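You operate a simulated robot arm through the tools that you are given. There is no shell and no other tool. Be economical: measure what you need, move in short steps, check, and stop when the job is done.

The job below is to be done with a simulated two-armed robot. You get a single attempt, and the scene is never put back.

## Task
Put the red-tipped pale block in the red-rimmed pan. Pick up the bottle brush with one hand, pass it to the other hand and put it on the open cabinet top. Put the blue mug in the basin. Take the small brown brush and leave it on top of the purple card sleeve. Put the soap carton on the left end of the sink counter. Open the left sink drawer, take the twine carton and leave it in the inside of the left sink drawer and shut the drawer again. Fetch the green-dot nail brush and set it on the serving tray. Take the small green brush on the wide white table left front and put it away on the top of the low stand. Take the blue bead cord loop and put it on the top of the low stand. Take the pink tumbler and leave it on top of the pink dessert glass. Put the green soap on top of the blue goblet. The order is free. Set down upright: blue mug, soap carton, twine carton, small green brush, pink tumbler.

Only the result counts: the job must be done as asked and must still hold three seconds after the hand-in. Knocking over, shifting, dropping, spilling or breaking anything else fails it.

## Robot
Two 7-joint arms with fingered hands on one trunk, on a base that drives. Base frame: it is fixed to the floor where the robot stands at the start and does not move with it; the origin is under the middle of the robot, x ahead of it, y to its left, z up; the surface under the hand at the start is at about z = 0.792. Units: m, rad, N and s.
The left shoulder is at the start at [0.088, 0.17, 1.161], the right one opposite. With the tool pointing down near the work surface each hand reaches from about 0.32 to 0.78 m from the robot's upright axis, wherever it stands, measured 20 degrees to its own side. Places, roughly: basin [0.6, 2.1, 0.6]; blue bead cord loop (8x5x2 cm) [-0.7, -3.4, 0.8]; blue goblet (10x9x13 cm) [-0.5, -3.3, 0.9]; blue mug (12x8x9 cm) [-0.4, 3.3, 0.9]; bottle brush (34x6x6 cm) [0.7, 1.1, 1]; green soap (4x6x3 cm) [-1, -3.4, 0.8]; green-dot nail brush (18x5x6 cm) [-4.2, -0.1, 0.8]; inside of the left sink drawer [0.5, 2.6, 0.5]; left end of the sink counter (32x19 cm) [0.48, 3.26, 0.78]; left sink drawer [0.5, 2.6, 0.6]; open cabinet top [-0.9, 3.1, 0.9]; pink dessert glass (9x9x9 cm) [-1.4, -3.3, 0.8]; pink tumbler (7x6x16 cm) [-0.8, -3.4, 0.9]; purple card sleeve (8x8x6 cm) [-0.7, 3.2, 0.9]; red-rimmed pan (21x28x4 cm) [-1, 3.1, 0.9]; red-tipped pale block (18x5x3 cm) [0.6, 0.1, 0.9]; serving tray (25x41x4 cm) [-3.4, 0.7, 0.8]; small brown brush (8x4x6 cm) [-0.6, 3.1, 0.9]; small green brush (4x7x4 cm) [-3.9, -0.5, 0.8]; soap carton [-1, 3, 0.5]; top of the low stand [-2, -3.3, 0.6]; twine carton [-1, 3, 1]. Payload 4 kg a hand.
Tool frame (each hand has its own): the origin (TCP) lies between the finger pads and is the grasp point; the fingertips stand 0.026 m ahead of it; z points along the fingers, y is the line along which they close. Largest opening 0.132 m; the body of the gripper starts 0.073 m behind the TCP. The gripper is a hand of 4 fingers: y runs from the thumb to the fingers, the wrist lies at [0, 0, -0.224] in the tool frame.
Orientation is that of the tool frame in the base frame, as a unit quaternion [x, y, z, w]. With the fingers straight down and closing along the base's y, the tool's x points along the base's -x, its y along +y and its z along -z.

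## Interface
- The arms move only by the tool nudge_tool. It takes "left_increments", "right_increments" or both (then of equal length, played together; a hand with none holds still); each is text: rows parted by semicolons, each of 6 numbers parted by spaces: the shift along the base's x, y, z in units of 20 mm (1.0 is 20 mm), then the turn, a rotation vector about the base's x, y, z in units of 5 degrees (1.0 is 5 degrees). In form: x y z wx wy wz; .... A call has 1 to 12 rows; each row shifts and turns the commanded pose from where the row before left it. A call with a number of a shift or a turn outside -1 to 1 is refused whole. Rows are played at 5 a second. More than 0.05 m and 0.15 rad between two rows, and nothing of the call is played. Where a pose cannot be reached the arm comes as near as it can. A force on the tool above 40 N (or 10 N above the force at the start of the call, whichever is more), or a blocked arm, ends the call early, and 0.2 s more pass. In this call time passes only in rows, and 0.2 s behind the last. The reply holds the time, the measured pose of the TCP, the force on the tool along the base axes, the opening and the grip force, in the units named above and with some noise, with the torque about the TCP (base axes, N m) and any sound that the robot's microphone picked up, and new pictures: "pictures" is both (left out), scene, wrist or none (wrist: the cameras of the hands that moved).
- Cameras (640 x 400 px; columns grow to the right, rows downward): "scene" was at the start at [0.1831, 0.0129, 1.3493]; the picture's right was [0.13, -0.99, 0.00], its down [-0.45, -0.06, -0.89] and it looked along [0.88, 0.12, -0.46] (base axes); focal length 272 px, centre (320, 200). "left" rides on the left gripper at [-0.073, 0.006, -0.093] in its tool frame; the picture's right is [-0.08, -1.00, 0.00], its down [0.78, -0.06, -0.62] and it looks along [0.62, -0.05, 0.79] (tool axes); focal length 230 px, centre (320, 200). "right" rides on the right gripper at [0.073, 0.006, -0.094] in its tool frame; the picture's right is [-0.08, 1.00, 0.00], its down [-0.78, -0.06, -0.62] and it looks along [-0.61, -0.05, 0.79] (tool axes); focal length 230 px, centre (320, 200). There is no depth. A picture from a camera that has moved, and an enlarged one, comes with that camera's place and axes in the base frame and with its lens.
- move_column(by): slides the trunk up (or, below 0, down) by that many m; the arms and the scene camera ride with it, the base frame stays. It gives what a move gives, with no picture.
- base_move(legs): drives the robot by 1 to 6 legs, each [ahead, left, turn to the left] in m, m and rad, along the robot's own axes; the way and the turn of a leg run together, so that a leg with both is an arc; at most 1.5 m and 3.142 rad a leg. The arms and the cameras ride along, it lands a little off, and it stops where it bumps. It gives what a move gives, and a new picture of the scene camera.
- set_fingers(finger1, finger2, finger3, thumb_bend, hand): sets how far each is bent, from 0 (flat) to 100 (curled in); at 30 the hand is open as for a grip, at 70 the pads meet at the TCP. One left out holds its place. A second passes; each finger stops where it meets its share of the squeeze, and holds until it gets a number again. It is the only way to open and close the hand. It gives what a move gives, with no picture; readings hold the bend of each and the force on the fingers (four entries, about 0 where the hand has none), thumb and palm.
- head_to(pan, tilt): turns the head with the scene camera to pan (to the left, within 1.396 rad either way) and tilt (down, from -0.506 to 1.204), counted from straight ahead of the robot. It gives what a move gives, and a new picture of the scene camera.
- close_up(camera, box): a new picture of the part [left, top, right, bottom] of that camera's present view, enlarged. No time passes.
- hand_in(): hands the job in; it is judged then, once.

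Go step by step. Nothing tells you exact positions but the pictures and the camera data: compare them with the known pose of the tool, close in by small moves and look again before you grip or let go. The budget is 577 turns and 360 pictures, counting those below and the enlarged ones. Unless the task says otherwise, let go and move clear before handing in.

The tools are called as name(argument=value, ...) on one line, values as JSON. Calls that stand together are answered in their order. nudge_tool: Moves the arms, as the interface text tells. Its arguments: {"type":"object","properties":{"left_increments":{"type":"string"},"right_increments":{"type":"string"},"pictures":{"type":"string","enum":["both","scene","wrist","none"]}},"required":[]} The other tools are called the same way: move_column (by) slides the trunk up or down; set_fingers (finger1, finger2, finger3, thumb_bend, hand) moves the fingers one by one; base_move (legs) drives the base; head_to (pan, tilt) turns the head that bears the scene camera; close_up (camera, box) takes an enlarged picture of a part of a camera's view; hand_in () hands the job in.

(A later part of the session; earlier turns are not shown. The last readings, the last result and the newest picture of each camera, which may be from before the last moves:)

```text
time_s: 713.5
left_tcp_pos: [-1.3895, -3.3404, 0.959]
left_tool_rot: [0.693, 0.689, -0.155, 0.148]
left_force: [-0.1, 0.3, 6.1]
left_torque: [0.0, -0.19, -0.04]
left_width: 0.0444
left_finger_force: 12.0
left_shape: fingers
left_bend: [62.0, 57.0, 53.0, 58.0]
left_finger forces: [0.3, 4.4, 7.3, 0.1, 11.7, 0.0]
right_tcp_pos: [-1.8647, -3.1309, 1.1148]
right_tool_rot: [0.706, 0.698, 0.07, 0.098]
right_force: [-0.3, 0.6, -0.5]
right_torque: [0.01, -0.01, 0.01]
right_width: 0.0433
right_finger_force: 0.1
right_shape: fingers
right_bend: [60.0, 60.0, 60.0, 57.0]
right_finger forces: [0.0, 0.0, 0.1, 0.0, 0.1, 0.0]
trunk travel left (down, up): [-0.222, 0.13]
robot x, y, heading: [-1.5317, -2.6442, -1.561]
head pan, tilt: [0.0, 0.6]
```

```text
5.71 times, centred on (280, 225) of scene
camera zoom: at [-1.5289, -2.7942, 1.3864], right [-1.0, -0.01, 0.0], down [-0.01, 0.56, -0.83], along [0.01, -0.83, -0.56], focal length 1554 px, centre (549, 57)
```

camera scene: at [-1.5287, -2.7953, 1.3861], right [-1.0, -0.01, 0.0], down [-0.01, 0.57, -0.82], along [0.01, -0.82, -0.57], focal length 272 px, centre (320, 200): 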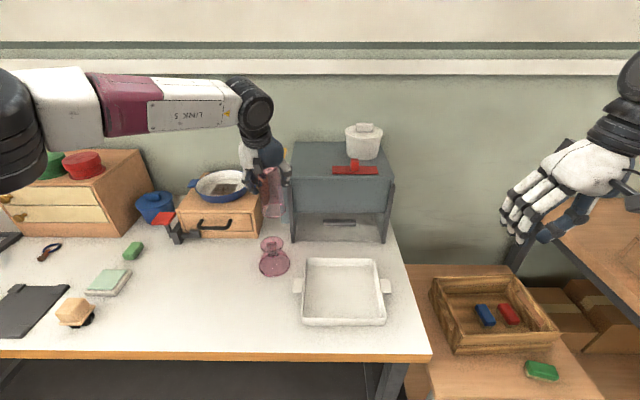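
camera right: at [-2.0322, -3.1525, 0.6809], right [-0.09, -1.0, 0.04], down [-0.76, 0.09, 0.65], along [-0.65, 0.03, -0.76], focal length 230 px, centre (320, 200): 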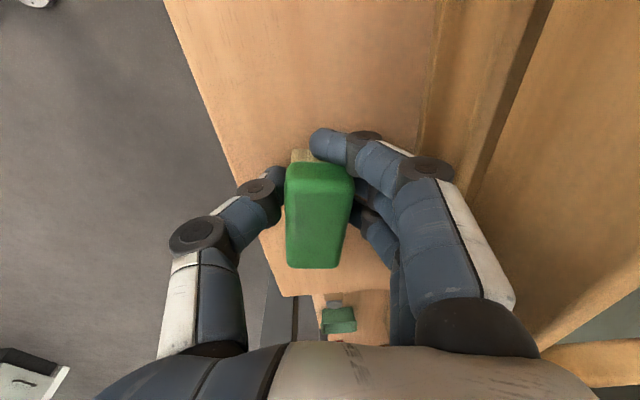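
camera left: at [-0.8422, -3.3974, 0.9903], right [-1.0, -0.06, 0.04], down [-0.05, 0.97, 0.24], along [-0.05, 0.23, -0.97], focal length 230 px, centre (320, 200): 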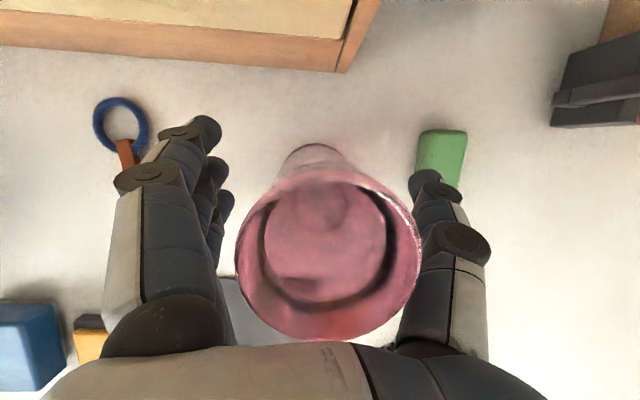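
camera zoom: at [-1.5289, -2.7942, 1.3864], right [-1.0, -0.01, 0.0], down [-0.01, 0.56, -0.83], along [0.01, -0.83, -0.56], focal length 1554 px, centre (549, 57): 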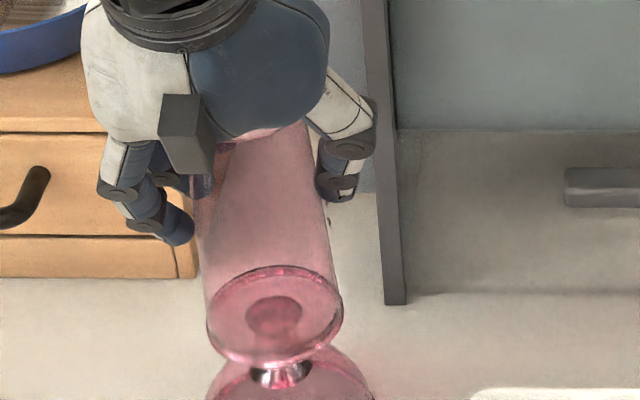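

Aligned and in light contact. Open slowly and symmetrically, then rise straight up.

set_fingers(hand="left", finger1=50, finger2=52, finger3=49, thumb_bend=53)

set_fingers(hand="left", finger1=38, finger2=38, finger3=38, thumb_bend=38)

close_up(camera="scene", box=[240, 150, 320, 260])

```text
time_s: 714.5
left_tcp_pos: [-1.3873, -3.3407, 0.9583]
left_tool_rot: [0.693, 0.689, -0.153, 0.146]
left_force: [0.0, 0.3, 0.6]
left_torque: [0.0, -0.02, 0.03]
left_width: 0.0654
left_finger_force: 0.0
left_shape: fingers
left_bend: [50.0, 52.0, 49.0, 53.0]
left_finger forces: [0.0, 0.0, 0.1, 0.0, 0.1, 0.0]
right_tcp_pos: [-1.8643, -3.1317, 1.1147]
right_tool_rot: [0.706, 0.698, 0.07, 0.096]
right_force: [0.6, -0.6, -0.1]
right_torque: [-0.02, 0.0, 0.01]
right_width: 0.0434
right_finger_force: 0.1
right_shape: fingers
right_bend: [60.0, 60.0, 60.0, 57.0]
right_finger forces: [0.1, 0.0, 0.1, 0.1, 0.0, 0.0]
trunk travel left (down, up): [-0.222, 0.13]
robot x, y, heading: [-1.5283, -2.6424, -1.565]
head pan, tilt: [0.0, 0.6]
```

```text
time_s: 715.5
left_tcp_pos: [-1.3894, -3.34, 0.9568]
left_tool_rot: [0.693, 0.689, -0.153, 0.146]
left_force: [0.3, -0.2, 0.1]
left_torque: [-0.03, -0.04, 0.03]
left_width: 0.1097
left_finger_force: 0.0
left_shape: fingers
left_bend: [38.0, 38.0, 38.0, 38.0]
left_finger forces: [0.0, 0.0, 0.0, 0.0, 0.0, 0.0]
right_tcp_pos: [-1.864, -3.1306, 1.1137]
right_tool_rot: [0.705, 0.699, 0.069, 0.097]
right_force: [0.8, 0.2, 0.8]
right_torque: [-0.02, -0.02, 0.02]
right_width: 0.0435
right_finger_force: 0.0
right_shape: fingers
right_bend: [60.0, 60.0, 60.0, 57.0]
right_finger forces: [0.0, 0.1, 0.0, 0.1, 0.1, 0.1]
trunk travel left (down, up): [-0.222, 0.13]
robot x, y, heading: [-1.5269, -2.6471, -1.555]
head pan, tilt: [0.0, 0.6]
```

```text
3.64 times, centred on (280, 205) of scene
camera zoom: at [-1.5286, -2.7949, 1.3861], right [-1.0, -0.01, 0.0], down [-0.01, 0.56, -0.83], along [0.01, -0.83, -0.56], focal length 989 px, centre (466, 182)
```

zoom: 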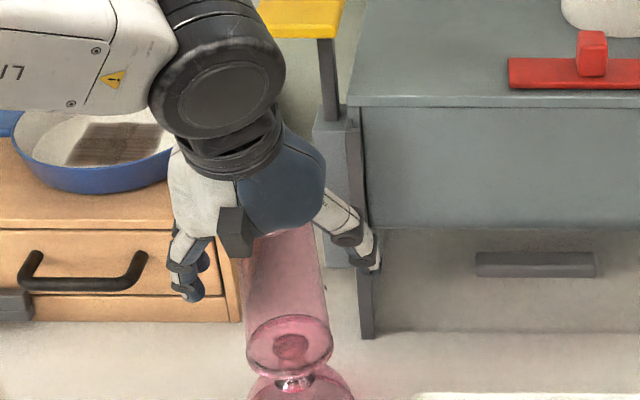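

nudge_tool(left_increments="0 0 0.5 0 0 0;0 0 1 0 0 0;0 0 1 0 0 0;0 0 1 0 0 0;0 0 1 0 0 0;0 0 1 0 0 0;0 0 1 0 0 0;0 0 1 0 0 0;0 0 1 0 0 0;0 0 1 0 0 0", pictures="scene")

```text
time_s: 717.7
left_tcp_pos: [-1.3899, -3.3394, 1.1482]
left_tool_rot: [0.693, 0.689, -0.154, 0.146]
left_force: [-0.1, -0.1, -0.5]
left_torque: [0.0, 0.01, 0.01]
left_width: 0.1096
left_finger_force: 0.0
left_shape: fingers
left_bend: [38.0, 38.0, 38.0, 38.0]
left_finger forces: [0.0, 0.0, 0.1, 0.1, 0.0, 0.0]
right_tcp_pos: [-1.865, -3.1316, 1.1148]
right_tool_rot: [0.706, 0.698, 0.07, 0.097]
right_force: [0.0, -0.7, 0.3]
right_torque: [0.03, -0.01, 0.01]
right_width: 0.0432
right_finger_force: 0.1
right_shape: fingers
right_bend: [60.0, 60.0, 60.0, 57.0]
right_finger forces: [0.0, 0.0, 0.1, 0.1, 0.0, 0.0]
trunk travel left (down, up): [-0.222, 0.13]
robot x, y, heading: [-1.5286, -2.6459, -1.561]
head pan, tilt: [0.0, 0.6]
camera scene: at [-1.5288, -2.7947, 1.3862], right [-1.0, -0.01, 0.0], down [-0.01, 0.56, -0.83], along [0.01, -0.83, -0.56], focal length 272 px, centre (320, 200)
```

scene: 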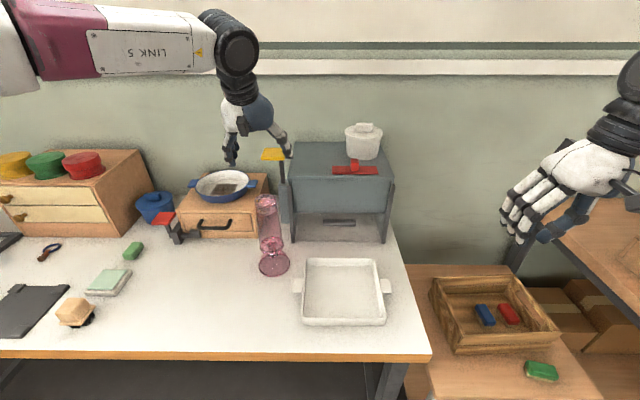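

The pink tumbler stands on the dessert glass. Next the green soap at about (-0.950, -3.392): I move the base east and position the left hand above it.

base_move(legs=[[0.03, 0.437, 0]])

nudge_tool(left_increments="0 -0.5 -1 0.7 0 0;0 -0.5 -1 0.7 0 0;0 0 -1 0.7 0 0;0 0 -1 0.7 0 0;0 0 -1 0 0 0;0 0 -1 0 0 0;0 0 -1 0 0 0;0 0 -1 0 0 0", pictures="wrist")

```text
time_s: 722.0
left_tcp_pos: [-0.9533, -3.3663, 1.1473]
left_tool_rot: [0.693, 0.689, -0.154, 0.147]
left_force: [0.4, -0.6, 0.8]
left_torque: [-0.01, -0.02, 0.02]
left_width: 0.1097
left_finger_force: 0.1
left_shape: fingers
left_bend: [38.0, 38.0, 38.0, 38.0]
left_finger forces: [0.0, 0.0, 0.0, 0.0, 0.0, 0.1]
right_tcp_pos: [-1.4286, -3.1566, 1.1151]
right_tool_rot: [0.705, 0.699, 0.068, 0.097]
right_force: [-0.4, 0.1, -0.8]
right_torque: [-0.01, 0.0, 0.01]
right_width: 0.0434
right_finger_force: 0.0
right_shape: fingers
right_bend: [60.0, 60.0, 60.0, 57.0]
right_finger forces: [0.1, 0.1, 0.0, 0.0, 0.0, 0.1]
trunk travel left (down, up): [-0.222, 0.13]
robot x, y, heading: [-1.095, -2.6684, -1.56]
head pan, tilt: [0.0, 0.6]
camera scene: at [-1.0919, -2.8208, 1.3861], right [-1.0, -0.01, 0.0], down [0.0, 0.56, -0.83], along [0.01, -0.83, -0.56], focal length 272 px, centre (320, 200)
```

scene: 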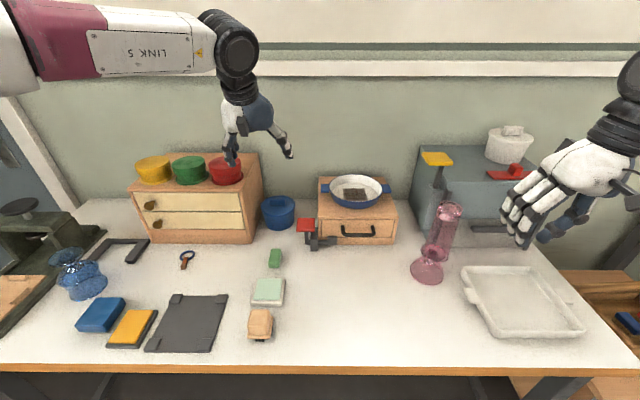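

```text
time_s: 723.8
left_tcp_pos: [-0.9558, -3.387, 0.9873]
left_tool_rot: [0.707, 0.701, -0.069, 0.061]
left_force: [0.1, 0.8, -0.7]
left_torque: [-0.02, 0.01, 0.01]
left_width: 0.1097
left_finger_force: 0.1
left_shape: fingers
left_bend: [38.0, 38.0, 38.0, 38.0]
left_finger forces: [0.0, 0.0, 0.1, 0.0, 0.0, 0.0]
right_tcp_pos: [-1.4279, -3.1576, 1.1155]
right_tool_rot: [0.706, 0.698, 0.069, 0.097]
right_force: [0.2, 0.3, -1.0]
right_torque: [0.0, -0.01, 0.03]
right_width: 0.0434
right_finger_force: 0.0
right_shape: fingers
right_bend: [60.0, 60.0, 60.0, 57.0]
right_finger forces: [0.0, 0.1, 0.1, 0.1, 0.1, 0.0]
trunk travel left (down, up): [-0.222, 0.13]
robot x, y, heading: [-1.0943, -2.6707, -1.561]
head pan, tilt: [0.0, 0.6]
camera left: at [-0.9492, -3.4415, 1.0921], right [-1.0, -0.07, 0.03], down [-0.05, 0.88, 0.46], along [-0.05, 0.46, -0.89], focal length 230 px, centre (320, 200)
```

left: 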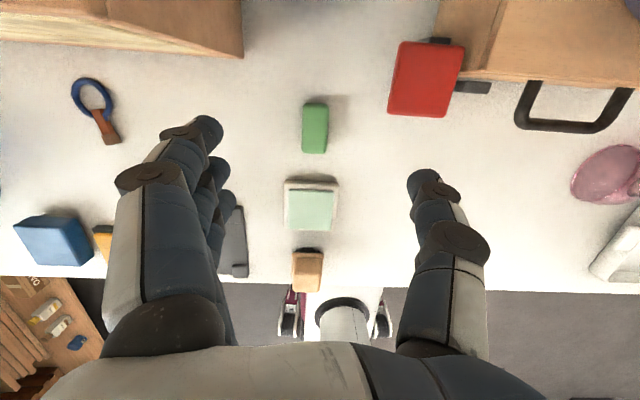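

Soap centred at (-0.953, -3.389). Narrow the fingers and descend.

set_fingers(hand="left", finger1=50, finger2=50, finger3=50, thumb_bend=50)

nudge_tool(left_increments="0.15 0 -1 0 0 0;0 0 -1 0 0 0;0 0 -1 0 0 0;0 0 -1 0 0 0;0 0 -1 0 0 0;0 0 -1 0 0 0;0 0 -1 0 0 0;0 0 -1 0 0 0;0 0 -0.5 0 0 0", pictures="wrist")

```text
time_s: 724.8
left_tcp_pos: [-0.9553, -3.3859, 0.9876]
left_tool_rot: [0.706, 0.702, -0.069, 0.06]
left_force: [0.1, 0.5, -0.5]
left_torque: [0.0, 0.0, -0.02]
left_width: 0.0716
left_finger_force: 0.0
left_shape: fingers
left_bend: [50.0, 50.0, 50.0, 50.0]
left_finger forces: [0.1, 0.1, 0.1, 0.0, 0.0, 0.0]
right_tcp_pos: [-1.4285, -3.1568, 1.1146]
right_tool_rot: [0.705, 0.699, 0.069, 0.098]
right_force: [-0.3, -0.5, 0.5]
right_torque: [-0.03, 0.0, 0.04]
right_width: 0.0434
right_finger_force: 0.1
right_shape: fingers
right_bend: [60.0, 60.0, 60.0, 57.0]
right_finger forces: [0.0, 0.1, 0.0, 0.0, 0.0, 0.1]
trunk travel left (down, up): [-0.222, 0.13]
robot x, y, heading: [-1.0937, -2.6673, -1.561]
head pan, tilt: [0.0, 0.6]
```

```text
time_s: 726.8
left_tcp_pos: [-0.9519, -3.3866, 0.8179]
left_tool_rot: [0.707, 0.701, -0.07, 0.061]
left_force: [0.0, -0.1, 0.5]
left_torque: [0.0, 0.01, 0.02]
left_width: 0.0715
left_finger_force: 0.1
left_shape: fingers
left_bend: [50.0, 50.0, 50.0, 50.0]
left_finger forces: [0.0, 0.1, 0.1, 0.0, 0.0, 0.1]
right_tcp_pos: [-1.4288, -3.1561, 1.1145]
right_tool_rot: [0.706, 0.698, 0.07, 0.098]
right_force: [-0.1, -0.5, 0.4]
right_torque: [-0.03, -0.01, 0.0]
right_width: 0.0429
right_finger_force: 0.0
right_shape: fingers
right_bend: [60.0, 60.0, 60.0, 57.0]
right_finger forces: [0.1, 0.1, 0.0, 0.0, 0.0, 0.1]
trunk travel left (down, up): [-0.222, 0.13]
robot x, y, heading: [-1.0903, -2.6673, -1.565]
head pan, tilt: [0.0, 0.6]
camera left: at [-0.9464, -3.4414, 0.923], right [-1.0, -0.07, 0.03], down [-0.05, 0.89, 0.46], along [-0.05, 0.46, -0.89], focal length 230 px, centre (320, 200)
```

left: 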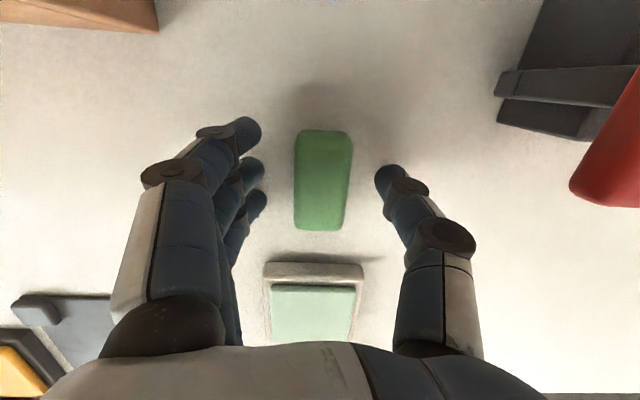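

nudge_tool(left_increments="0 0 -0.3 0 0 0", pictures="none")

set_fingers(hand="left", finger1=74, finger2=74, finger3=74, thumb_bend=72)

nudge_tool(left_increments="0 0 1 0 0 0;0 0 1 0 0 0;0 0 1 0 0 0;0 0 1 0 0 0;0 0 1 0 0 0;0 0 1 0 0 0;0 0 1 0 0 0;0 0 1 0 0 0;0 0 1 0 0 0;0 0 1 0 0 0;0 0 1 0 0 0", pictures="wrist")

```text
time_s: 727.2
left_tcp_pos: [-0.9514, -3.386, 0.8171]
left_tool_rot: [0.706, 0.702, -0.071, 0.063]
left_force: [-0.3, 1.0, 24.3]
left_torque: [0.57, -1.07, 0.07]
left_width: 0.0716
left_finger_force: 12.5
left_shape: fingers
left_bend: [50.0, 50.0, 54.0, 50.0]
left_finger forces: [0.0, 0.1, 24.7, 0.0, 0.1, 0.1]
right_tcp_pos: [-1.429, -3.1547, 1.116]
right_tool_rot: [0.706, 0.698, 0.069, 0.098]
right_force: [0.4, 0.1, 0.2]
right_torque: [-0.02, 0.03, -0.02]
right_width: 0.0432
right_finger_force: 0.1
right_shape: fingers
right_bend: [60.0, 60.0, 60.0, 57.0]
right_finger forces: [0.0, 0.0, 0.0, 0.1, 0.0, 0.1]
trunk travel left (down, up): [-0.222, 0.13]
robot x, y, heading: [-1.0931, -2.665, -1.561]
head pan, tilt: [0.0, 0.6]
```

```text
time_s: 728.2
left_tcp_pos: [-0.9514, -3.3853, 0.813]
left_tool_rot: [0.706, 0.702, -0.07, 0.062]
left_force: [3.5, -0.7, 12.0]
left_torque: [-0.03, 0.08, 0.06]
left_width: 0.0339
left_finger_force: 21.2
left_shape: fingers
left_bend: [67.0, 67.0, 72.0, 66.0]
left_finger forces: [7.8, 7.6, 7.1, 0.0, 19.4, 0.1]
right_tcp_pos: [-1.4272, -3.1561, 1.1149]
right_tool_rot: [0.706, 0.698, 0.069, 0.097]
right_force: [0.8, -0.2, 0.1]
right_torque: [0.03, 0.01, 0.02]
right_width: 0.0433
right_finger_force: 0.0
right_shape: fingers
right_bend: [60.0, 60.0, 60.0, 57.0]
right_finger forces: [0.1, 0.0, 0.1, 0.0, 0.0, 0.0]
trunk travel left (down, up): [-0.222, 0.13]
robot x, y, heading: [-1.0951, -2.6709, -1.563]
head pan, tilt: [0.0, 0.6]
```

```text
time_s: 730.6
left_tcp_pos: [-0.9522, -3.3859, 1.0325]
left_tool_rot: [0.706, 0.702, -0.069, 0.061]
left_force: [0.8, 0.2, -1.5]
left_torque: [0.02, 0.02, 0.02]
left_width: 0.0341
left_finger_force: 19.7
left_shape: fingers
left_bend: [68.0, 68.0, 72.0, 65.0]
left_finger forces: [6.1, 6.0, 7.0, 0.0, 19.1, 0.0]
right_tcp_pos: [-1.4282, -3.1563, 1.1145]
right_tool_rot: [0.706, 0.698, 0.069, 0.098]
right_force: [0.0, 0.1, 0.0]
right_torque: [0.01, 0.0, -0.02]
right_width: 0.0433
right_finger_force: 0.0
right_shape: fingers
right_bend: [60.0, 60.0, 60.0, 57.0]
right_finger forces: [0.0, 0.1, 0.0, 0.1, 0.0, 0.1]
trunk travel left (down, up): [-0.222, 0.13]
robot x, y, heading: [-1.0906, -2.6678, -1.56]
head pan, tilt: [0.0, 0.6]
camera left: at [-0.946, -3.4417, 1.1371], right [-1.0, -0.07, 0.03], down [-0.05, 0.88, 0.46], along [-0.05, 0.46, -0.89], focal length 230 px, centre (320, 200)
```

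left: 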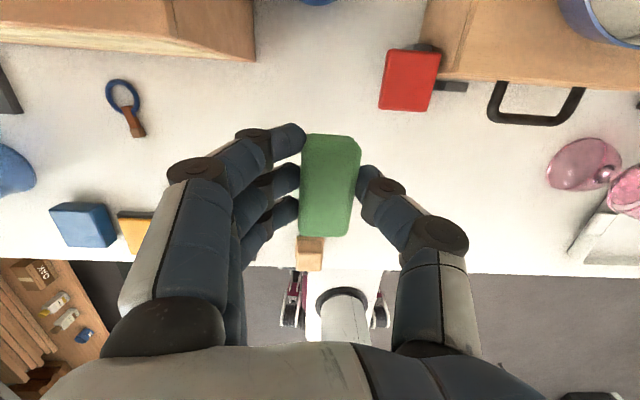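

Soap held. I raise it a little and move the base east to the goblet.

nudge_tool(left_increments="0 0.5 1 0 0 0;0 0.5 1 0 0 0;0 0.5 0 0 0 0", pictures="none")

base_move(legs=[[0, 0.49, 0]])

close_up(camera="left", box=[0, 0, 640, 400])

```text
time_s: 731.4
left_tcp_pos: [-0.9518, -3.3548, 1.0721]
left_tool_rot: [0.706, 0.702, -0.068, 0.061]
left_force: [-0.2, -0.1, -0.5]
left_torque: [0.01, 0.02, -0.01]
left_width: 0.0342
left_finger_force: 19.1
left_shape: fingers
left_bend: [68.0, 68.0, 72.0, 65.0]
left_finger forces: [6.3, 5.9, 6.9, 0.0, 19.1, 0.0]
right_tcp_pos: [-1.4287, -3.1565, 1.1135]
right_tool_rot: [0.706, 0.698, 0.07, 0.097]
right_force: [1.0, -0.1, 0.0]
right_torque: [0.0, -0.01, 0.02]
right_width: 0.043
right_finger_force: 0.1
right_shape: fingers
right_bend: [60.0, 60.0, 60.0, 57.0]
right_finger forces: [0.0, 0.0, 0.0, 0.0, 0.1, 0.0]
trunk travel left (down, up): [-0.222, 0.13]
robot x, y, heading: [-1.0925, -2.6709, -1.566]
head pan, tilt: [0.0, 0.6]
```

```text
time_s: 736.2
left_tcp_pos: [-0.4666, -3.3515, 1.0708]
left_tool_rot: [0.706, 0.702, -0.069, 0.06]
left_force: [-0.5, 0.6, 0.2]
left_torque: [-0.01, -0.02, 0.0]
left_width: 0.0343
left_finger_force: 19.1
left_shape: fingers
left_bend: [68.0, 68.0, 72.0, 65.0]
left_finger forces: [6.2, 5.9, 6.9, 0.0, 19.1, 0.0]
right_tcp_pos: [-0.9438, -3.1528, 1.1147]
right_tool_rot: [0.706, 0.698, 0.068, 0.097]
right_force: [1.0, 0.6, -0.9]
right_torque: [0.02, 0.04, -0.02]
right_width: 0.0433
right_finger_force: 0.0
right_shape: fingers
right_bend: [60.0, 60.0, 60.0, 57.0]
right_finger forces: [0.0, 0.1, 0.1, 0.1, 0.0, 0.1]
trunk travel left (down, up): [-0.222, 0.13]
robot x, y, heading: [-0.6053, -2.6665, -1.565]
head pan, tilt: [0.0, 0.6]
camera scene: at [-0.6069, -2.8166, 1.3861], right [-1.0, -0.01, 0.0], down [-0.01, 0.56, -0.83], along [0.01, -0.83, -0.56], focal length 272 px, centre (320, 200)
```

scene: 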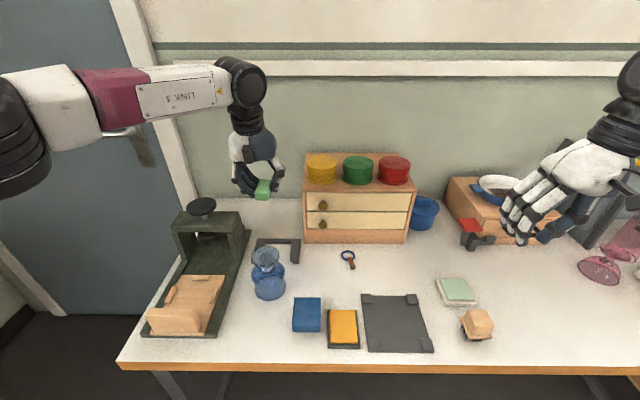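

```text
1.00 times, centred on (320, 200) of left (not enlarged: the box is as wide or as high as the picture)
camera zoom: at [-0.4604, -3.4071, 1.1763], right [-1.0, -0.07, 0.03], down [-0.05, 0.88, 0.46], along [-0.05, 0.46, -0.89], focal length 230 px, centre (320, 200)
```

zoom: 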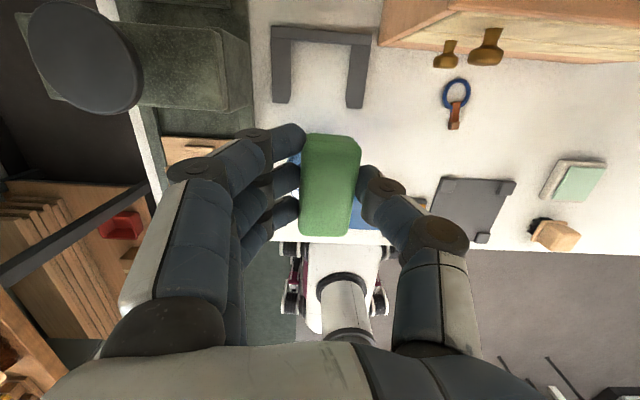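

Goblet foot centre ≈ (-0.466, -3.291), z≈0.90. I move over it and lower to just above.

nudge_tool(left_increments="0 1 0 0 0 0;0 1 0 0 0 0;0 1 0 0 0 0;0 0.2 -1 0 0 0;0 0 -1 0 0 0;0 0 -1 0 0 0;0 0 -1 0 0 0;0 0 -1 0 0 0", pictures="none")

close_up(camera="scene", box=[220, 190, 320, 310])

```text
time_s: 738.0
left_tcp_pos: [-0.4662, -3.2886, 0.9704]
left_tool_rot: [0.706, 0.703, -0.069, 0.06]
left_force: [1.0, -0.2, -1.0]
left_torque: [-0.04, 0.02, -0.02]
left_width: 0.0343
left_finger_force: 19.0
left_shape: fingers
left_bend: [68.0, 68.0, 72.0, 65.0]
left_finger forces: [6.2, 5.9, 6.9, 0.0, 19.1, 0.0]
right_tcp_pos: [-0.943, -3.1523, 1.1152]
right_tool_rot: [0.706, 0.698, 0.07, 0.097]
right_force: [-0.3, -0.9, -0.3]
right_torque: [-0.03, 0.0, 0.03]
right_width: 0.0433
right_finger_force: 0.1
right_shape: fingers
right_bend: [60.0, 60.0, 60.0, 57.0]
right_finger forces: [0.0, 0.0, 0.1, 0.0, 0.0, 0.0]
trunk travel left (down, up): [-0.222, 0.13]
robot x, y, heading: [-0.6103, -2.6676, -1.566]
head pan, tilt: [0.0, 0.6]
```

```text
3.33 times, centred on (270, 250) of scene
camera zoom: at [-0.607, -2.8169, 1.386], right [-1.0, -0.01, 0.0], down [-0.01, 0.57, -0.82], along [0.01, -0.82, -0.57], focal length 906 px, centre (487, 33)
```

zoom: 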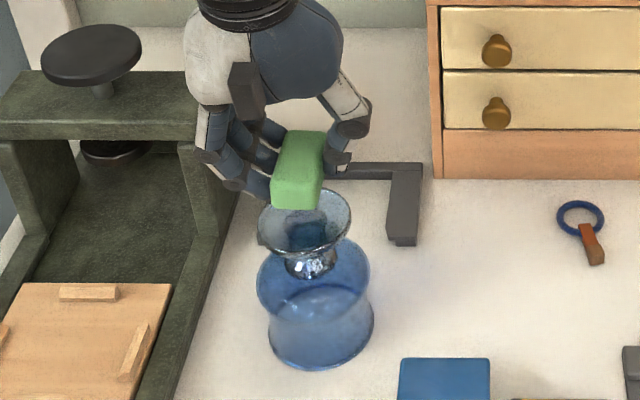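

Shift 1.3 cm nearer and 4 mm west, lower a bit more and recheck.

nudge_tool(left_increments="-0.2 0.65 0 0 0 0;0 0 -0.5 0 0 0;0 0 -0.3 0 0 0", pictures="none")

close_up(camera="scene", box=[235, 210, 300, 290])

```text
time_s: 738.8
left_tcp_pos: [-0.4689, -3.2736, 0.9553]
left_tool_rot: [0.707, 0.702, -0.069, 0.061]
left_force: [0.2, 0.3, -0.8]
left_torque: [0.03, 0.02, 0.01]
left_width: 0.0344
left_finger_force: 18.9
left_shape: fingers
left_bend: [68.0, 68.0, 72.0, 65.0]
left_finger forces: [6.2, 5.9, 6.9, 0.0, 19.0, 0.0]
right_tcp_pos: [-0.9434, -3.1524, 1.114]
right_tool_rot: [0.706, 0.698, 0.069, 0.098]
right_force: [-0.3, -0.3, 0.3]
right_torque: [-0.03, -0.03, 0.01]
right_width: 0.043
right_finger_force: 0.0
right_shape: fingers
right_bend: [60.0, 60.0, 60.0, 57.0]
right_finger forces: [0.0, 0.1, 0.2, 0.0, 0.1, 0.0]
trunk travel left (down, up): [-0.222, 0.13]
robot x, y, heading: [-0.6034, -2.6657, -1.561]
head pan, tilt: [0.0, 0.6]
```

```text
5.00 times, centred on (268, 250) of scene
camera zoom: at [-0.6071, -2.8165, 1.3861], right [-1.0, -0.01, 0.0], down [-0.01, 0.56, -0.83], along [0.01, -0.83, -0.56], focal length 1360 px, centre (582, -50)
```

zoom: 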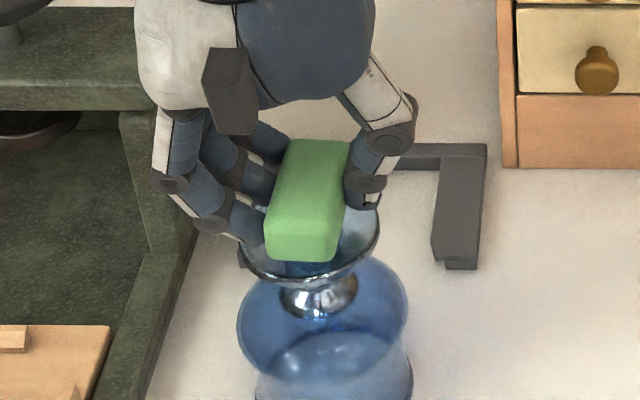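

Well placed; nudge 4 mm west and lower until the foot takes the soap's weight.

nudge_tool(left_increments="-0.2 0 -0.15 0 0 0;0 0 -0.15 0 0 0;0 0 -0.1 0 0 0;0 0 -0.1 0 0 0", pictures="none")

close_up(camera="scene", box=[235, 210, 300, 290])

```text
time_s: 739.8
left_tcp_pos: [-0.4745, -3.2741, 0.9445]
left_tool_rot: [0.707, 0.702, -0.07, 0.06]
left_force: [0.0, 0.6, 0.2]
left_torque: [-0.03, -0.02, -0.02]
left_width: 0.0344
left_finger_force: 19.8
left_shape: fingers
left_bend: [68.0, 68.0, 72.0, 65.0]
left_finger forces: [6.3, 5.9, 6.9, 0.0, 19.1, 0.0]
right_tcp_pos: [-0.9431, -3.1523, 1.1133]
right_tool_rot: [0.706, 0.698, 0.069, 0.098]
right_force: [-1.1, -0.1, -0.5]
right_torque: [0.0, 0.02, 0.0]
right_width: 0.0437
right_finger_force: 0.1
right_shape: fingers
right_bend: [60.0, 60.0, 60.0, 57.0]
right_finger forces: [0.0, 0.1, 0.0, 0.1, 0.0, 0.0]
trunk travel left (down, up): [-0.222, 0.13]
robot x, y, heading: [-0.6058, -2.6614, -1.562]
head pan, tilt: [0.0, 0.6]
```

```text
5.00 times, centred on (268, 250) of scene
camera zoom: at [-0.607, -2.8166, 1.3861], right [-1.0, -0.01, 0.0], down [-0.01, 0.56, -0.83], along [0.01, -0.82, -0.56], focal length 1360 px, centre (582, -50)
```

zoom: 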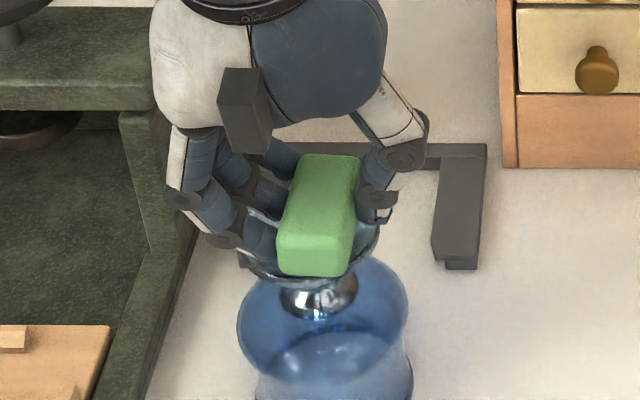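

nudge_tool(left_increments="0 0 -0.1 0 0 0;0 0 -0.1 0 0 0;0 0 -0.1 0 0 0", pictures="none")

```text
time_s: 740.6
left_tcp_pos: [-0.4747, -3.2744, 0.9396]
left_tool_rot: [0.706, 0.702, -0.069, 0.06]
left_force: [-0.5, 0.1, -1.0]
left_torque: [-0.01, 0.01, -0.01]
left_width: 0.0348
left_finger_force: 19.6
left_shape: fingers
left_bend: [68.0, 68.0, 72.0, 65.0]
left_finger forces: [6.3, 5.9, 7.0, 0.1, 19.1, 0.0]
right_tcp_pos: [-0.943, -3.1524, 1.114]
right_tool_rot: [0.706, 0.698, 0.069, 0.098]
right_force: [0.4, -0.2, 0.3]
right_torque: [0.01, 0.0, 0.02]
right_width: 0.0433
right_finger_force: 0.1
right_shape: fingers
right_bend: [60.0, 60.0, 60.0, 57.0]
right_finger forces: [0.1, 0.0, 0.0, 0.0, 0.0, 0.1]
trunk travel left (down, up): [-0.222, 0.13]
robot x, y, heading: [-0.6096, -2.6653, -1.561]
head pan, tilt: [0.0, 0.6]
```

nudge_tool(left_increments="0 0 -0.1 0 0 0;0 0 -0.1 0 0 0;0 0 -0.1 0 0 0", pictures="none")

close_up(camera="scene", box=[235, 210, 300, 290])

```text
time_s: 741.4
left_tcp_pos: [-0.4739, -3.2746, 0.9365]
left_tool_rot: [0.705, 0.703, -0.071, 0.061]
left_force: [3.2, -0.5, 18.7]
left_torque: [0.01, 0.24, 0.03]
left_width: 0.0343
left_finger_force: 22.4
left_shape: fingers
left_bend: [68.0, 68.0, 72.0, 65.0]
left_finger forces: [7.9, 7.0, 8.9, 0.0, 20.7, 0.0]
right_tcp_pos: [-0.9433, -3.1522, 1.1159]
right_tool_rot: [0.706, 0.698, 0.068, 0.099]
right_force: [0.0, 0.4, -0.4]
right_torque: [-0.03, -0.01, -0.02]
right_width: 0.0432
right_finger_force: 0.1
right_shape: fingers
right_bend: [60.0, 60.0, 60.0, 57.0]
right_finger forces: [0.1, 0.1, 0.0, 0.0, 0.0, 0.0]
trunk travel left (down, up): [-0.222, 0.13]
robot x, y, heading: [-0.6049, -2.6621, -1.559]
head pan, tilt: [0.0, 0.6]
```

```text
5.00 times, centred on (268, 250) of scene
camera zoom: at [-0.6071, -2.8148, 1.3866], right [-1.0, -0.01, 0.0], down [-0.01, 0.56, -0.83], along [0.01, -0.83, -0.56], focal length 1360 px, centre (582, -50)
```

zoom: 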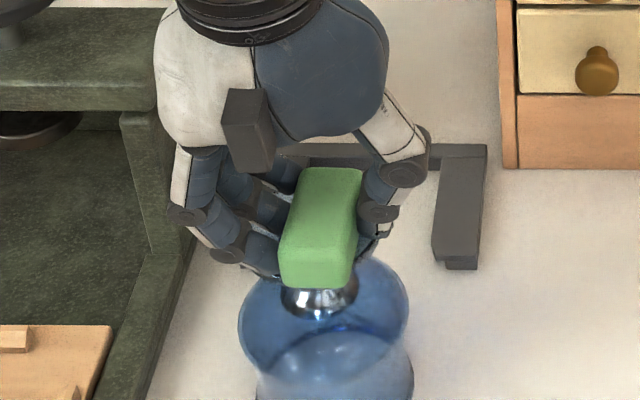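

Contact made and centred. I ease up 3 mm (so opening fingertips don't press the foot) and release in two small steps.

nudge_tool(left_increments="0 -0.2 0.25 0 0 0", pictures="none")

set_fingers(hand="left", finger1=63, finger2=63, finger3=66, thumb_bend=61)

close_up(camera="scene", box=[235, 210, 300, 290])

```text
time_s: 741.8
left_tcp_pos: [-0.4745, -3.2784, 0.9379]
left_tool_rot: [0.706, 0.702, -0.068, 0.059]
left_force: [0.3, 1.7, 4.8]
left_torque: [0.03, 0.12, -0.05]
left_width: 0.0344
left_finger_force: 19.8
left_shape: fingers
left_bend: [68.0, 68.0, 72.0, 65.0]
left_finger forces: [6.4, 6.2, 7.4, 0.1, 19.8, 0.0]
right_tcp_pos: [-0.9435, -3.1512, 1.114]
right_tool_rot: [0.706, 0.698, 0.069, 0.098]
right_force: [0.3, 0.6, 0.2]
right_torque: [0.03, 0.03, 0.02]
right_width: 0.0433
right_finger_force: 0.0
right_shape: fingers
right_bend: [60.0, 60.0, 60.0, 57.0]
right_finger forces: [0.0, 0.0, 0.1, 0.1, 0.0, 0.0]
trunk travel left (down, up): [-0.222, 0.13]
robot x, y, heading: [-0.6079, -2.6666, -1.56]
head pan, tilt: [0.0, 0.6]
```

```text
time_s: 742.8
left_tcp_pos: [-0.4746, -3.2779, 0.9395]
left_tool_rot: [0.706, 0.703, -0.069, 0.061]
left_force: [0.6, 0.7, 4.2]
left_torque: [0.11, -0.03, -0.02]
left_width: 0.0376
left_finger_force: 3.5
left_shape: fingers
left_bend: [63.0, 63.0, 65.0, 60.0]
left_finger forces: [0.2, 0.3, 4.9, 0.0, 3.3, 0.0]
right_tcp_pos: [-0.9428, -3.1527, 1.1152]
right_tool_rot: [0.706, 0.698, 0.069, 0.098]
right_force: [-1.2, -0.2, 0.4]
right_torque: [0.01, -0.01, 0.0]
right_width: 0.0432
right_finger_force: 0.1
right_shape: fingers
right_bend: [60.0, 60.0, 60.0, 57.0]
right_finger forces: [0.1, 0.1, 0.0, 0.0, 0.0, 0.0]
trunk travel left (down, up): [-0.222, 0.13]
robot x, y, heading: [-0.6088, -2.6663, -1.561]
head pan, tilt: [0.0, 0.6]
```

```text
5.00 times, centred on (268, 250) of scene
camera zoom: at [-0.6072, -2.816, 1.3862], right [-1.0, -0.01, 0.0], down [-0.01, 0.56, -0.83], along [0.01, -0.83, -0.56], focal length 1360 px, centre (582, -50)
```

zoom: 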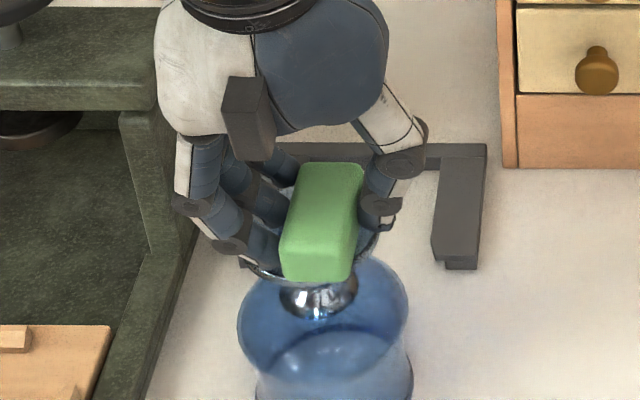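

set_fingers(hand="left", finger1=58, finger2=58, finger3=58, thumb_bend=57)

nudge_tool(left_increments="0 0 0.3 0 0 0;0 0 0.5 0 0 0;0 0 1 0 0 0;0 0 1 0 0 0;0 0 1 0 0 0;0 0 1 0 0 0;0 0 1 0 0 0;0 0 1 0 0 0;0 0 1 0 0 0", pictures="none")

close_up(camera="scene", box=[220, 190, 320, 310])

```text
time_s: 743.8
left_tcp_pos: [-0.4734, -3.2781, 0.9385]
left_tool_rot: [0.706, 0.702, -0.069, 0.06]
left_force: [-2.3, -0.6, 9.8]
left_torque: [0.19, -0.15, 0.05]
left_width: 0.0491
left_finger_force: 4.7
left_shape: fingers
left_bend: [57.0, 57.0, 63.0, 56.0]
left_finger forces: [0.1, 0.1, 9.5, 0.1, 0.1, 0.0]
right_tcp_pos: [-0.9437, -3.1523, 1.115]
right_tool_rot: [0.706, 0.698, 0.069, 0.098]
right_force: [-0.2, 0.3, 0.5]
right_torque: [-0.02, -0.03, 0.01]
right_width: 0.0432
right_finger_force: 0.0
right_shape: fingers
right_bend: [60.0, 60.0, 60.0, 57.0]
right_finger forces: [0.0, 0.0, 0.0, 0.0, 0.1, 0.1]
trunk travel left (down, up): [-0.222, 0.13]
robot x, y, heading: [-0.6051, -2.6631, -1.562]
head pan, tilt: [0.0, 0.6]
```

```text
time_s: 745.8
left_tcp_pos: [-0.4746, -3.2774, 1.0961]
left_tool_rot: [0.707, 0.702, -0.07, 0.06]
left_force: [0.2, 1.5, 0.2]
left_torque: [0.01, 0.02, 0.02]
left_width: 0.0491
left_finger_force: 0.2
left_shape: fingers
left_bend: [57.0, 57.0, 57.0, 56.0]
left_finger forces: [0.0, 0.0, 0.0, 0.1, 0.0, 0.0]
right_tcp_pos: [-0.9439, -3.1535, 1.1144]
right_tool_rot: [0.706, 0.698, 0.07, 0.097]
right_force: [0.4, 0.2, 0.1]
right_torque: [0.0, -0.01, -0.01]
right_width: 0.0434
right_finger_force: 0.2
right_shape: fingers
right_bend: [60.0, 60.0, 60.0, 57.0]
right_finger forces: [0.0, 0.0, 0.1, 0.1, 0.0, 0.0]
trunk travel left (down, up): [-0.222, 0.13]
robot x, y, heading: [-0.6036, -2.6659, -1.564]
head pan, tilt: [0.0, 0.6]
```

```text
3.33 times, centred on (270, 250) of scene
camera zoom: at [-0.6072, -2.8163, 1.3862], right [-1.0, -0.01, 0.0], down [-0.01, 0.56, -0.83], along [0.01, -0.83, -0.56], focal length 906 px, centre (487, 33)
```

zoom: 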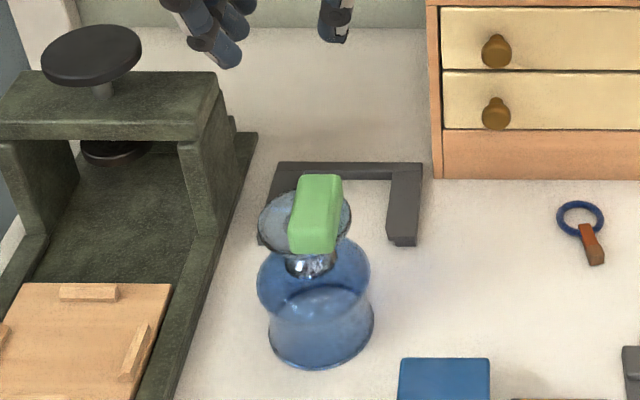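

The soap rests on the goblet. Last object: the blue cord loop at (-0.692, -3.392), its brown tab toward me. I move the base west and bring the hand above it.

base_move(legs=[[0, -0.22, 0]])

nudge_tool(left_increments="0 -1 0 0 0 0;0 -1 0 0 0 0;0 -1 -1 0 0 0;0 -1 -1 0 0 0;0 -0.8 -1 0 0 0;0 0 -1 0 0 0;0 0 -1 0 0 0;0 0 -1 0 0 0;0 0 -1 0 0 0;0 0 -1 0 0 0;0 0 -1 0 0 0", pictures="wrist")

```text
time_s: 748.3
left_tcp_pos: [-0.6934, -3.2805, 1.0948]
left_tool_rot: [0.706, 0.702, -0.068, 0.06]
left_force: [0.1, 0.8, 0.6]
left_torque: [-0.02, -0.05, -0.01]
left_width: 0.0493
left_finger_force: 0.0
left_shape: fingers
left_bend: [57.0, 57.0, 57.0, 56.0]
left_finger forces: [0.0, 0.1, 0.0, 0.0, 0.0, 0.1]
right_tcp_pos: [-1.1631, -3.1543, 1.115]
right_tool_rot: [0.706, 0.697, 0.07, 0.098]
right_force: [0.0, -0.3, 0.0]
right_torque: [-0.03, -0.03, 0.0]
right_width: 0.0431
right_finger_force: 0.1
right_shape: fingers
right_bend: [60.0, 60.0, 60.0, 57.0]
right_finger forces: [0.0, 0.1, 0.0, 0.0, 0.0, 0.1]
trunk travel left (down, up): [-0.222, 0.13]
robot x, y, heading: [-0.8276, -2.6675, -1.559]
head pan, tilt: [0.0, 0.6]
camera scene: at [-0.8268, -2.8185, 1.3861], right [-1.0, -0.01, 0.0], down [0.0, 0.56, -0.83], along [0.01, -0.83, -0.56], focal length 272 px, centre (320, 200)
```

scene: 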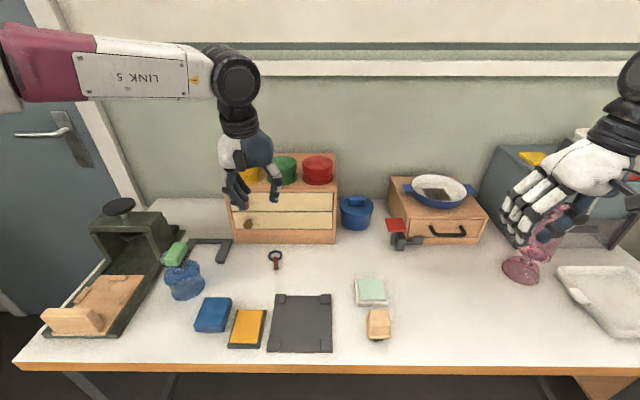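

```text
time_s: 750.7
left_tcp_pos: [-0.6934, -3.3774, 0.915]
left_tool_rot: [0.706, 0.702, -0.069, 0.06]
left_force: [-0.9, -0.4, -0.3]
left_torque: [0.02, 0.01, -0.04]
left_width: 0.0495
left_finger_force: 0.1
left_shape: fingers
left_bend: [57.0, 57.0, 57.0, 56.0]
left_finger forces: [0.1, 0.0, 0.0, 0.0, 0.0, 0.0]
right_tcp_pos: [-1.1615, -3.1551, 1.1141]
right_tool_rot: [0.706, 0.698, 0.07, 0.097]
right_force: [0.1, 0.1, -0.2]
right_torque: [0.0, 0.02, 0.0]
right_width: 0.0433
right_finger_force: 0.1
right_shape: fingers
right_bend: [60.0, 60.0, 60.0, 57.0]
right_finger forces: [0.0, 0.0, 0.1, 0.0, 0.1, 0.0]
trunk travel left (down, up): [-0.222, 0.13]
robot x, y, heading: [-0.8249, -2.6669, -1.563]
head pan, tilt: [0.0, 0.6]
camera left: at [-0.6872, -3.4326, 1.0197], right [-1.0, -0.07, 0.03], down [-0.05, 0.88, 0.46], along [-0.05, 0.46, -0.89], focal length 230 px, centre (320, 200)
```

left: 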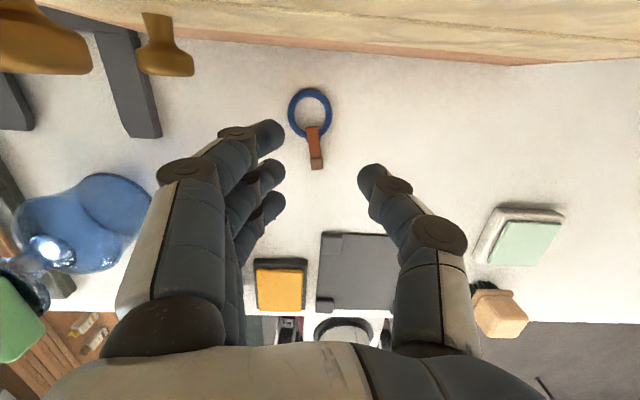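

The tab centre is at (-0.692, -3.370). Narrow the fingers and descend to it.

set_fingers(hand="left", finger1=60, finger2=62, finger3=62, thumb_bend=62)

nudge_tool(left_increments="0.1 0.5 -1 0 0 0;0 0 -1 0 0 0;0 0 -1 0 0 0;0 0 -1 0 0 0;0 0 -1 0 0 0;0 0 -0.2 0 0 0;0 0 -0.2 0 0 0;0 0 -0.2 0 0 0", pictures="wrist")

```text
time_s: 751.7
left_tcp_pos: [-0.6943, -3.3772, 0.9158]
left_tool_rot: [0.706, 0.702, -0.069, 0.061]
left_force: [0.3, -0.2, -0.6]
left_torque: [-0.01, -0.03, 0.02]
left_width: 0.0367
left_finger_force: 0.0
left_shape: fingers
left_bend: [60.0, 62.0, 62.0, 62.0]
left_finger forces: [0.0, 0.1, 0.0, 0.0, 0.0, 0.0]
right_tcp_pos: [-1.1628, -3.1553, 1.1148]
right_tool_rot: [0.706, 0.698, 0.07, 0.098]
right_force: [0.2, 0.2, 0.0]
right_torque: [-0.02, 0.0, -0.01]
right_width: 0.043
right_finger_force: 0.1
right_shape: fingers
right_bend: [60.0, 60.0, 60.0, 57.0]
right_finger forces: [0.1, 0.0, 0.1, 0.0, 0.0, 0.0]
trunk travel left (down, up): [-0.222, 0.13]
robot x, y, heading: [-0.8277, -2.6691, -1.564]
head pan, tilt: [0.0, 0.6]
```

```text
time_s: 753.4
left_tcp_pos: [-0.6894, -3.3698, 0.8138]
left_tool_rot: [0.705, 0.703, -0.073, 0.066]
left_force: [3.7, 6.2, 26.5]
left_torque: [0.25, -0.61, 0.09]
left_width: 0.0351
left_finger_force: 13.5
left_shape: fingers
left_bend: [64.0, 62.0, 68.0, 62.0]
left_finger forces: [11.2, 1.8, 15.0, 0.0, 0.0, 0.0]
right_tcp_pos: [-1.1624, -3.1524, 1.1151]
right_tool_rot: [0.706, 0.698, 0.069, 0.099]
right_force: [-0.6, -0.4, -0.7]
right_torque: [-0.02, 0.01, 0.02]
right_width: 0.0432
right_finger_force: 0.1
right_shape: fingers
right_bend: [60.0, 60.0, 60.0, 57.0]
right_finger forces: [0.0, 0.0, 0.0, 0.1, 0.0, 0.0]
trunk travel left (down, up): [-0.222, 0.13]
robot x, y, heading: [-0.8277, -2.6672, -1.56]
head pan, tilt: [0.0, 0.6]
stopped in row 8 (left hand): the force on the tool passed its limit at 43 N (the readings are from after the stop); the commanded pose is now the measured one
camera left: at [-0.6841, -3.4239, 0.9197], right [-1.0, -0.07, 0.02], down [-0.05, 0.89, 0.45], along [-0.05, 0.45, -0.89], focal length 230 px, centre (320, 200)
```

left: 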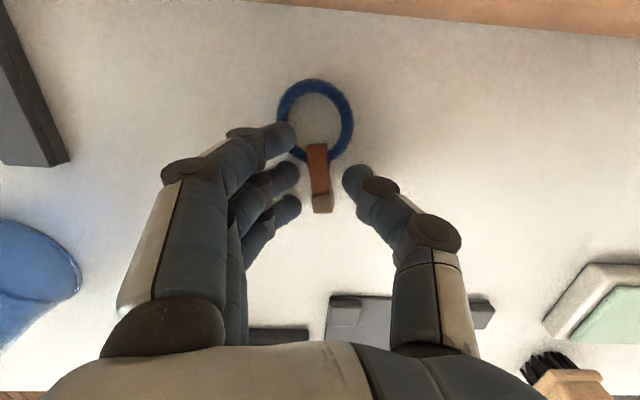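

Finger 1 sits on the ring. I raise, curl that finger out of the way, and use thumb plus fingers 2 and 3 on the tab.

nudge_tool(left_increments="0 0 1 0 0 0;0 0 1 0 0 0;0 0 0.5 0 0 0", pictures="none")

set_fingers(hand="left", finger1=100, finger2=60, finger3=60, thumb_bend=60)

nudge_tool(left_increments="0 0.2 -0.5 0 0 0;0 0 -0.5 0 0 0;0 0 -0.5 0 0 0;0 0 -0.4 0 0 0;0 0 -0.2 0 0 0;0 0 -0.2 0 0 0;0 0 -0.15 0 0 0", pictures="wrist")

```text
time_s: 754.2
left_tcp_pos: [-0.69, -3.3701, 0.8591]
left_tool_rot: [0.706, 0.702, -0.071, 0.063]
left_force: [-0.2, 0.0, -0.2]
left_torque: [-0.02, 0.04, -0.03]
left_width: 0.0365
left_finger_force: 0.0
left_shape: fingers
left_bend: [60.0, 62.0, 62.0, 62.0]
left_finger forces: [0.0, 0.0, 0.0, 0.0, 0.1, 0.0]
right_tcp_pos: [-1.1619, -3.1541, 1.1151]
right_tool_rot: [0.706, 0.698, 0.07, 0.098]
right_force: [0.7, 0.2, 0.1]
right_torque: [-0.02, -0.01, 0.02]
right_width: 0.0435
right_finger_force: 0.2
right_shape: fingers
right_bend: [60.0, 60.0, 60.0, 57.0]
right_finger forces: [0.0, 0.0, 0.0, 0.1, 0.1, 0.0]
trunk travel left (down, up): [-0.222, 0.13]
robot x, y, heading: [-0.8242, -2.6676, -1.56]
head pan, tilt: [0.0, 0.6]
```

```text
time_s: 755.2
left_tcp_pos: [-0.691, -3.3695, 0.8594]
left_tool_rot: [0.706, 0.702, -0.071, 0.063]
left_force: [-0.5, 0.3, -0.4]
left_torque: [0.0, -0.04, -0.03]
left_width: 0.0423
left_finger_force: 0.1
left_shape: fingers
left_bend: [100.0, 60.0, 60.0, 60.0]
left_finger forces: [0.0, 0.0, 0.0, 0.0, 0.1, 0.1]
right_tcp_pos: [-1.1625, -3.1536, 1.1138]
right_tool_rot: [0.706, 0.698, 0.069, 0.098]
right_force: [-0.3, -0.1, -0.4]
right_torque: [-0.01, -0.01, 0.01]
right_width: 0.0434
right_finger_force: 0.1
right_shape: fingers
right_bend: [60.0, 60.0, 60.0, 57.0]
right_finger forces: [0.0, 0.0, 0.1, 0.0, 0.0, 0.0]
trunk travel left (down, up): [-0.222, 0.13]
robot x, y, heading: [-0.8272, -2.6678, -1.566]
head pan, tilt: [0.0, 0.6]
```

```text
time_s: 756.8
left_tcp_pos: [-0.6896, -3.366, 0.8159]
left_tool_rot: [0.705, 0.702, -0.074, 0.066]
left_force: [3.8, -1.0, 25.4]
left_torque: [0.49, -0.74, -0.12]
left_width: 0.0424
left_finger_force: 12.5
left_shape: fingers
left_bend: [100.0, 60.0, 67.0, 60.0]
left_finger forces: [0.0, 0.0, 25.0, 0.0, 0.0, 0.1]
right_tcp_pos: [-1.1619, -3.1539, 1.1165]
right_tool_rot: [0.706, 0.698, 0.07, 0.098]
right_force: [0.1, 0.1, 0.1]
right_torque: [0.01, -0.01, -0.03]
right_width: 0.0436
right_finger_force: 0.0
right_shape: fingers
right_bend: [60.0, 60.0, 60.0, 57.0]
right_finger forces: [0.0, 0.1, 0.1, 0.0, 0.1, 0.0]
trunk travel left (down, up): [-0.222, 0.13]
robot x, y, heading: [-0.8239, -2.6651, -1.564]
head pan, tilt: [0.0, 0.6]
camera left: at [-0.6837, -3.4199, 0.9206], right [-1.0, -0.07, 0.02], down [-0.05, 0.89, 0.45], along [-0.05, 0.45, -0.89], focal length 230 px, centre (320, 200)
```

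left: 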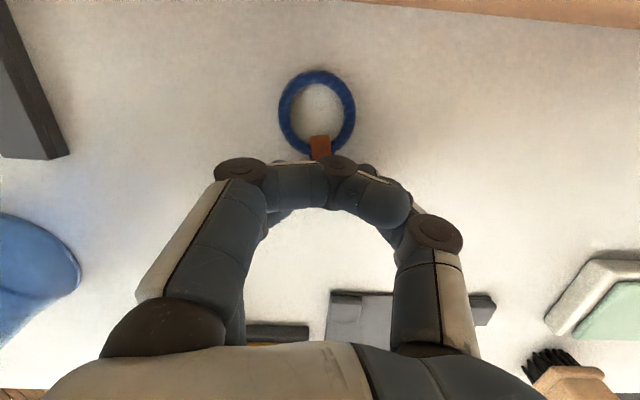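

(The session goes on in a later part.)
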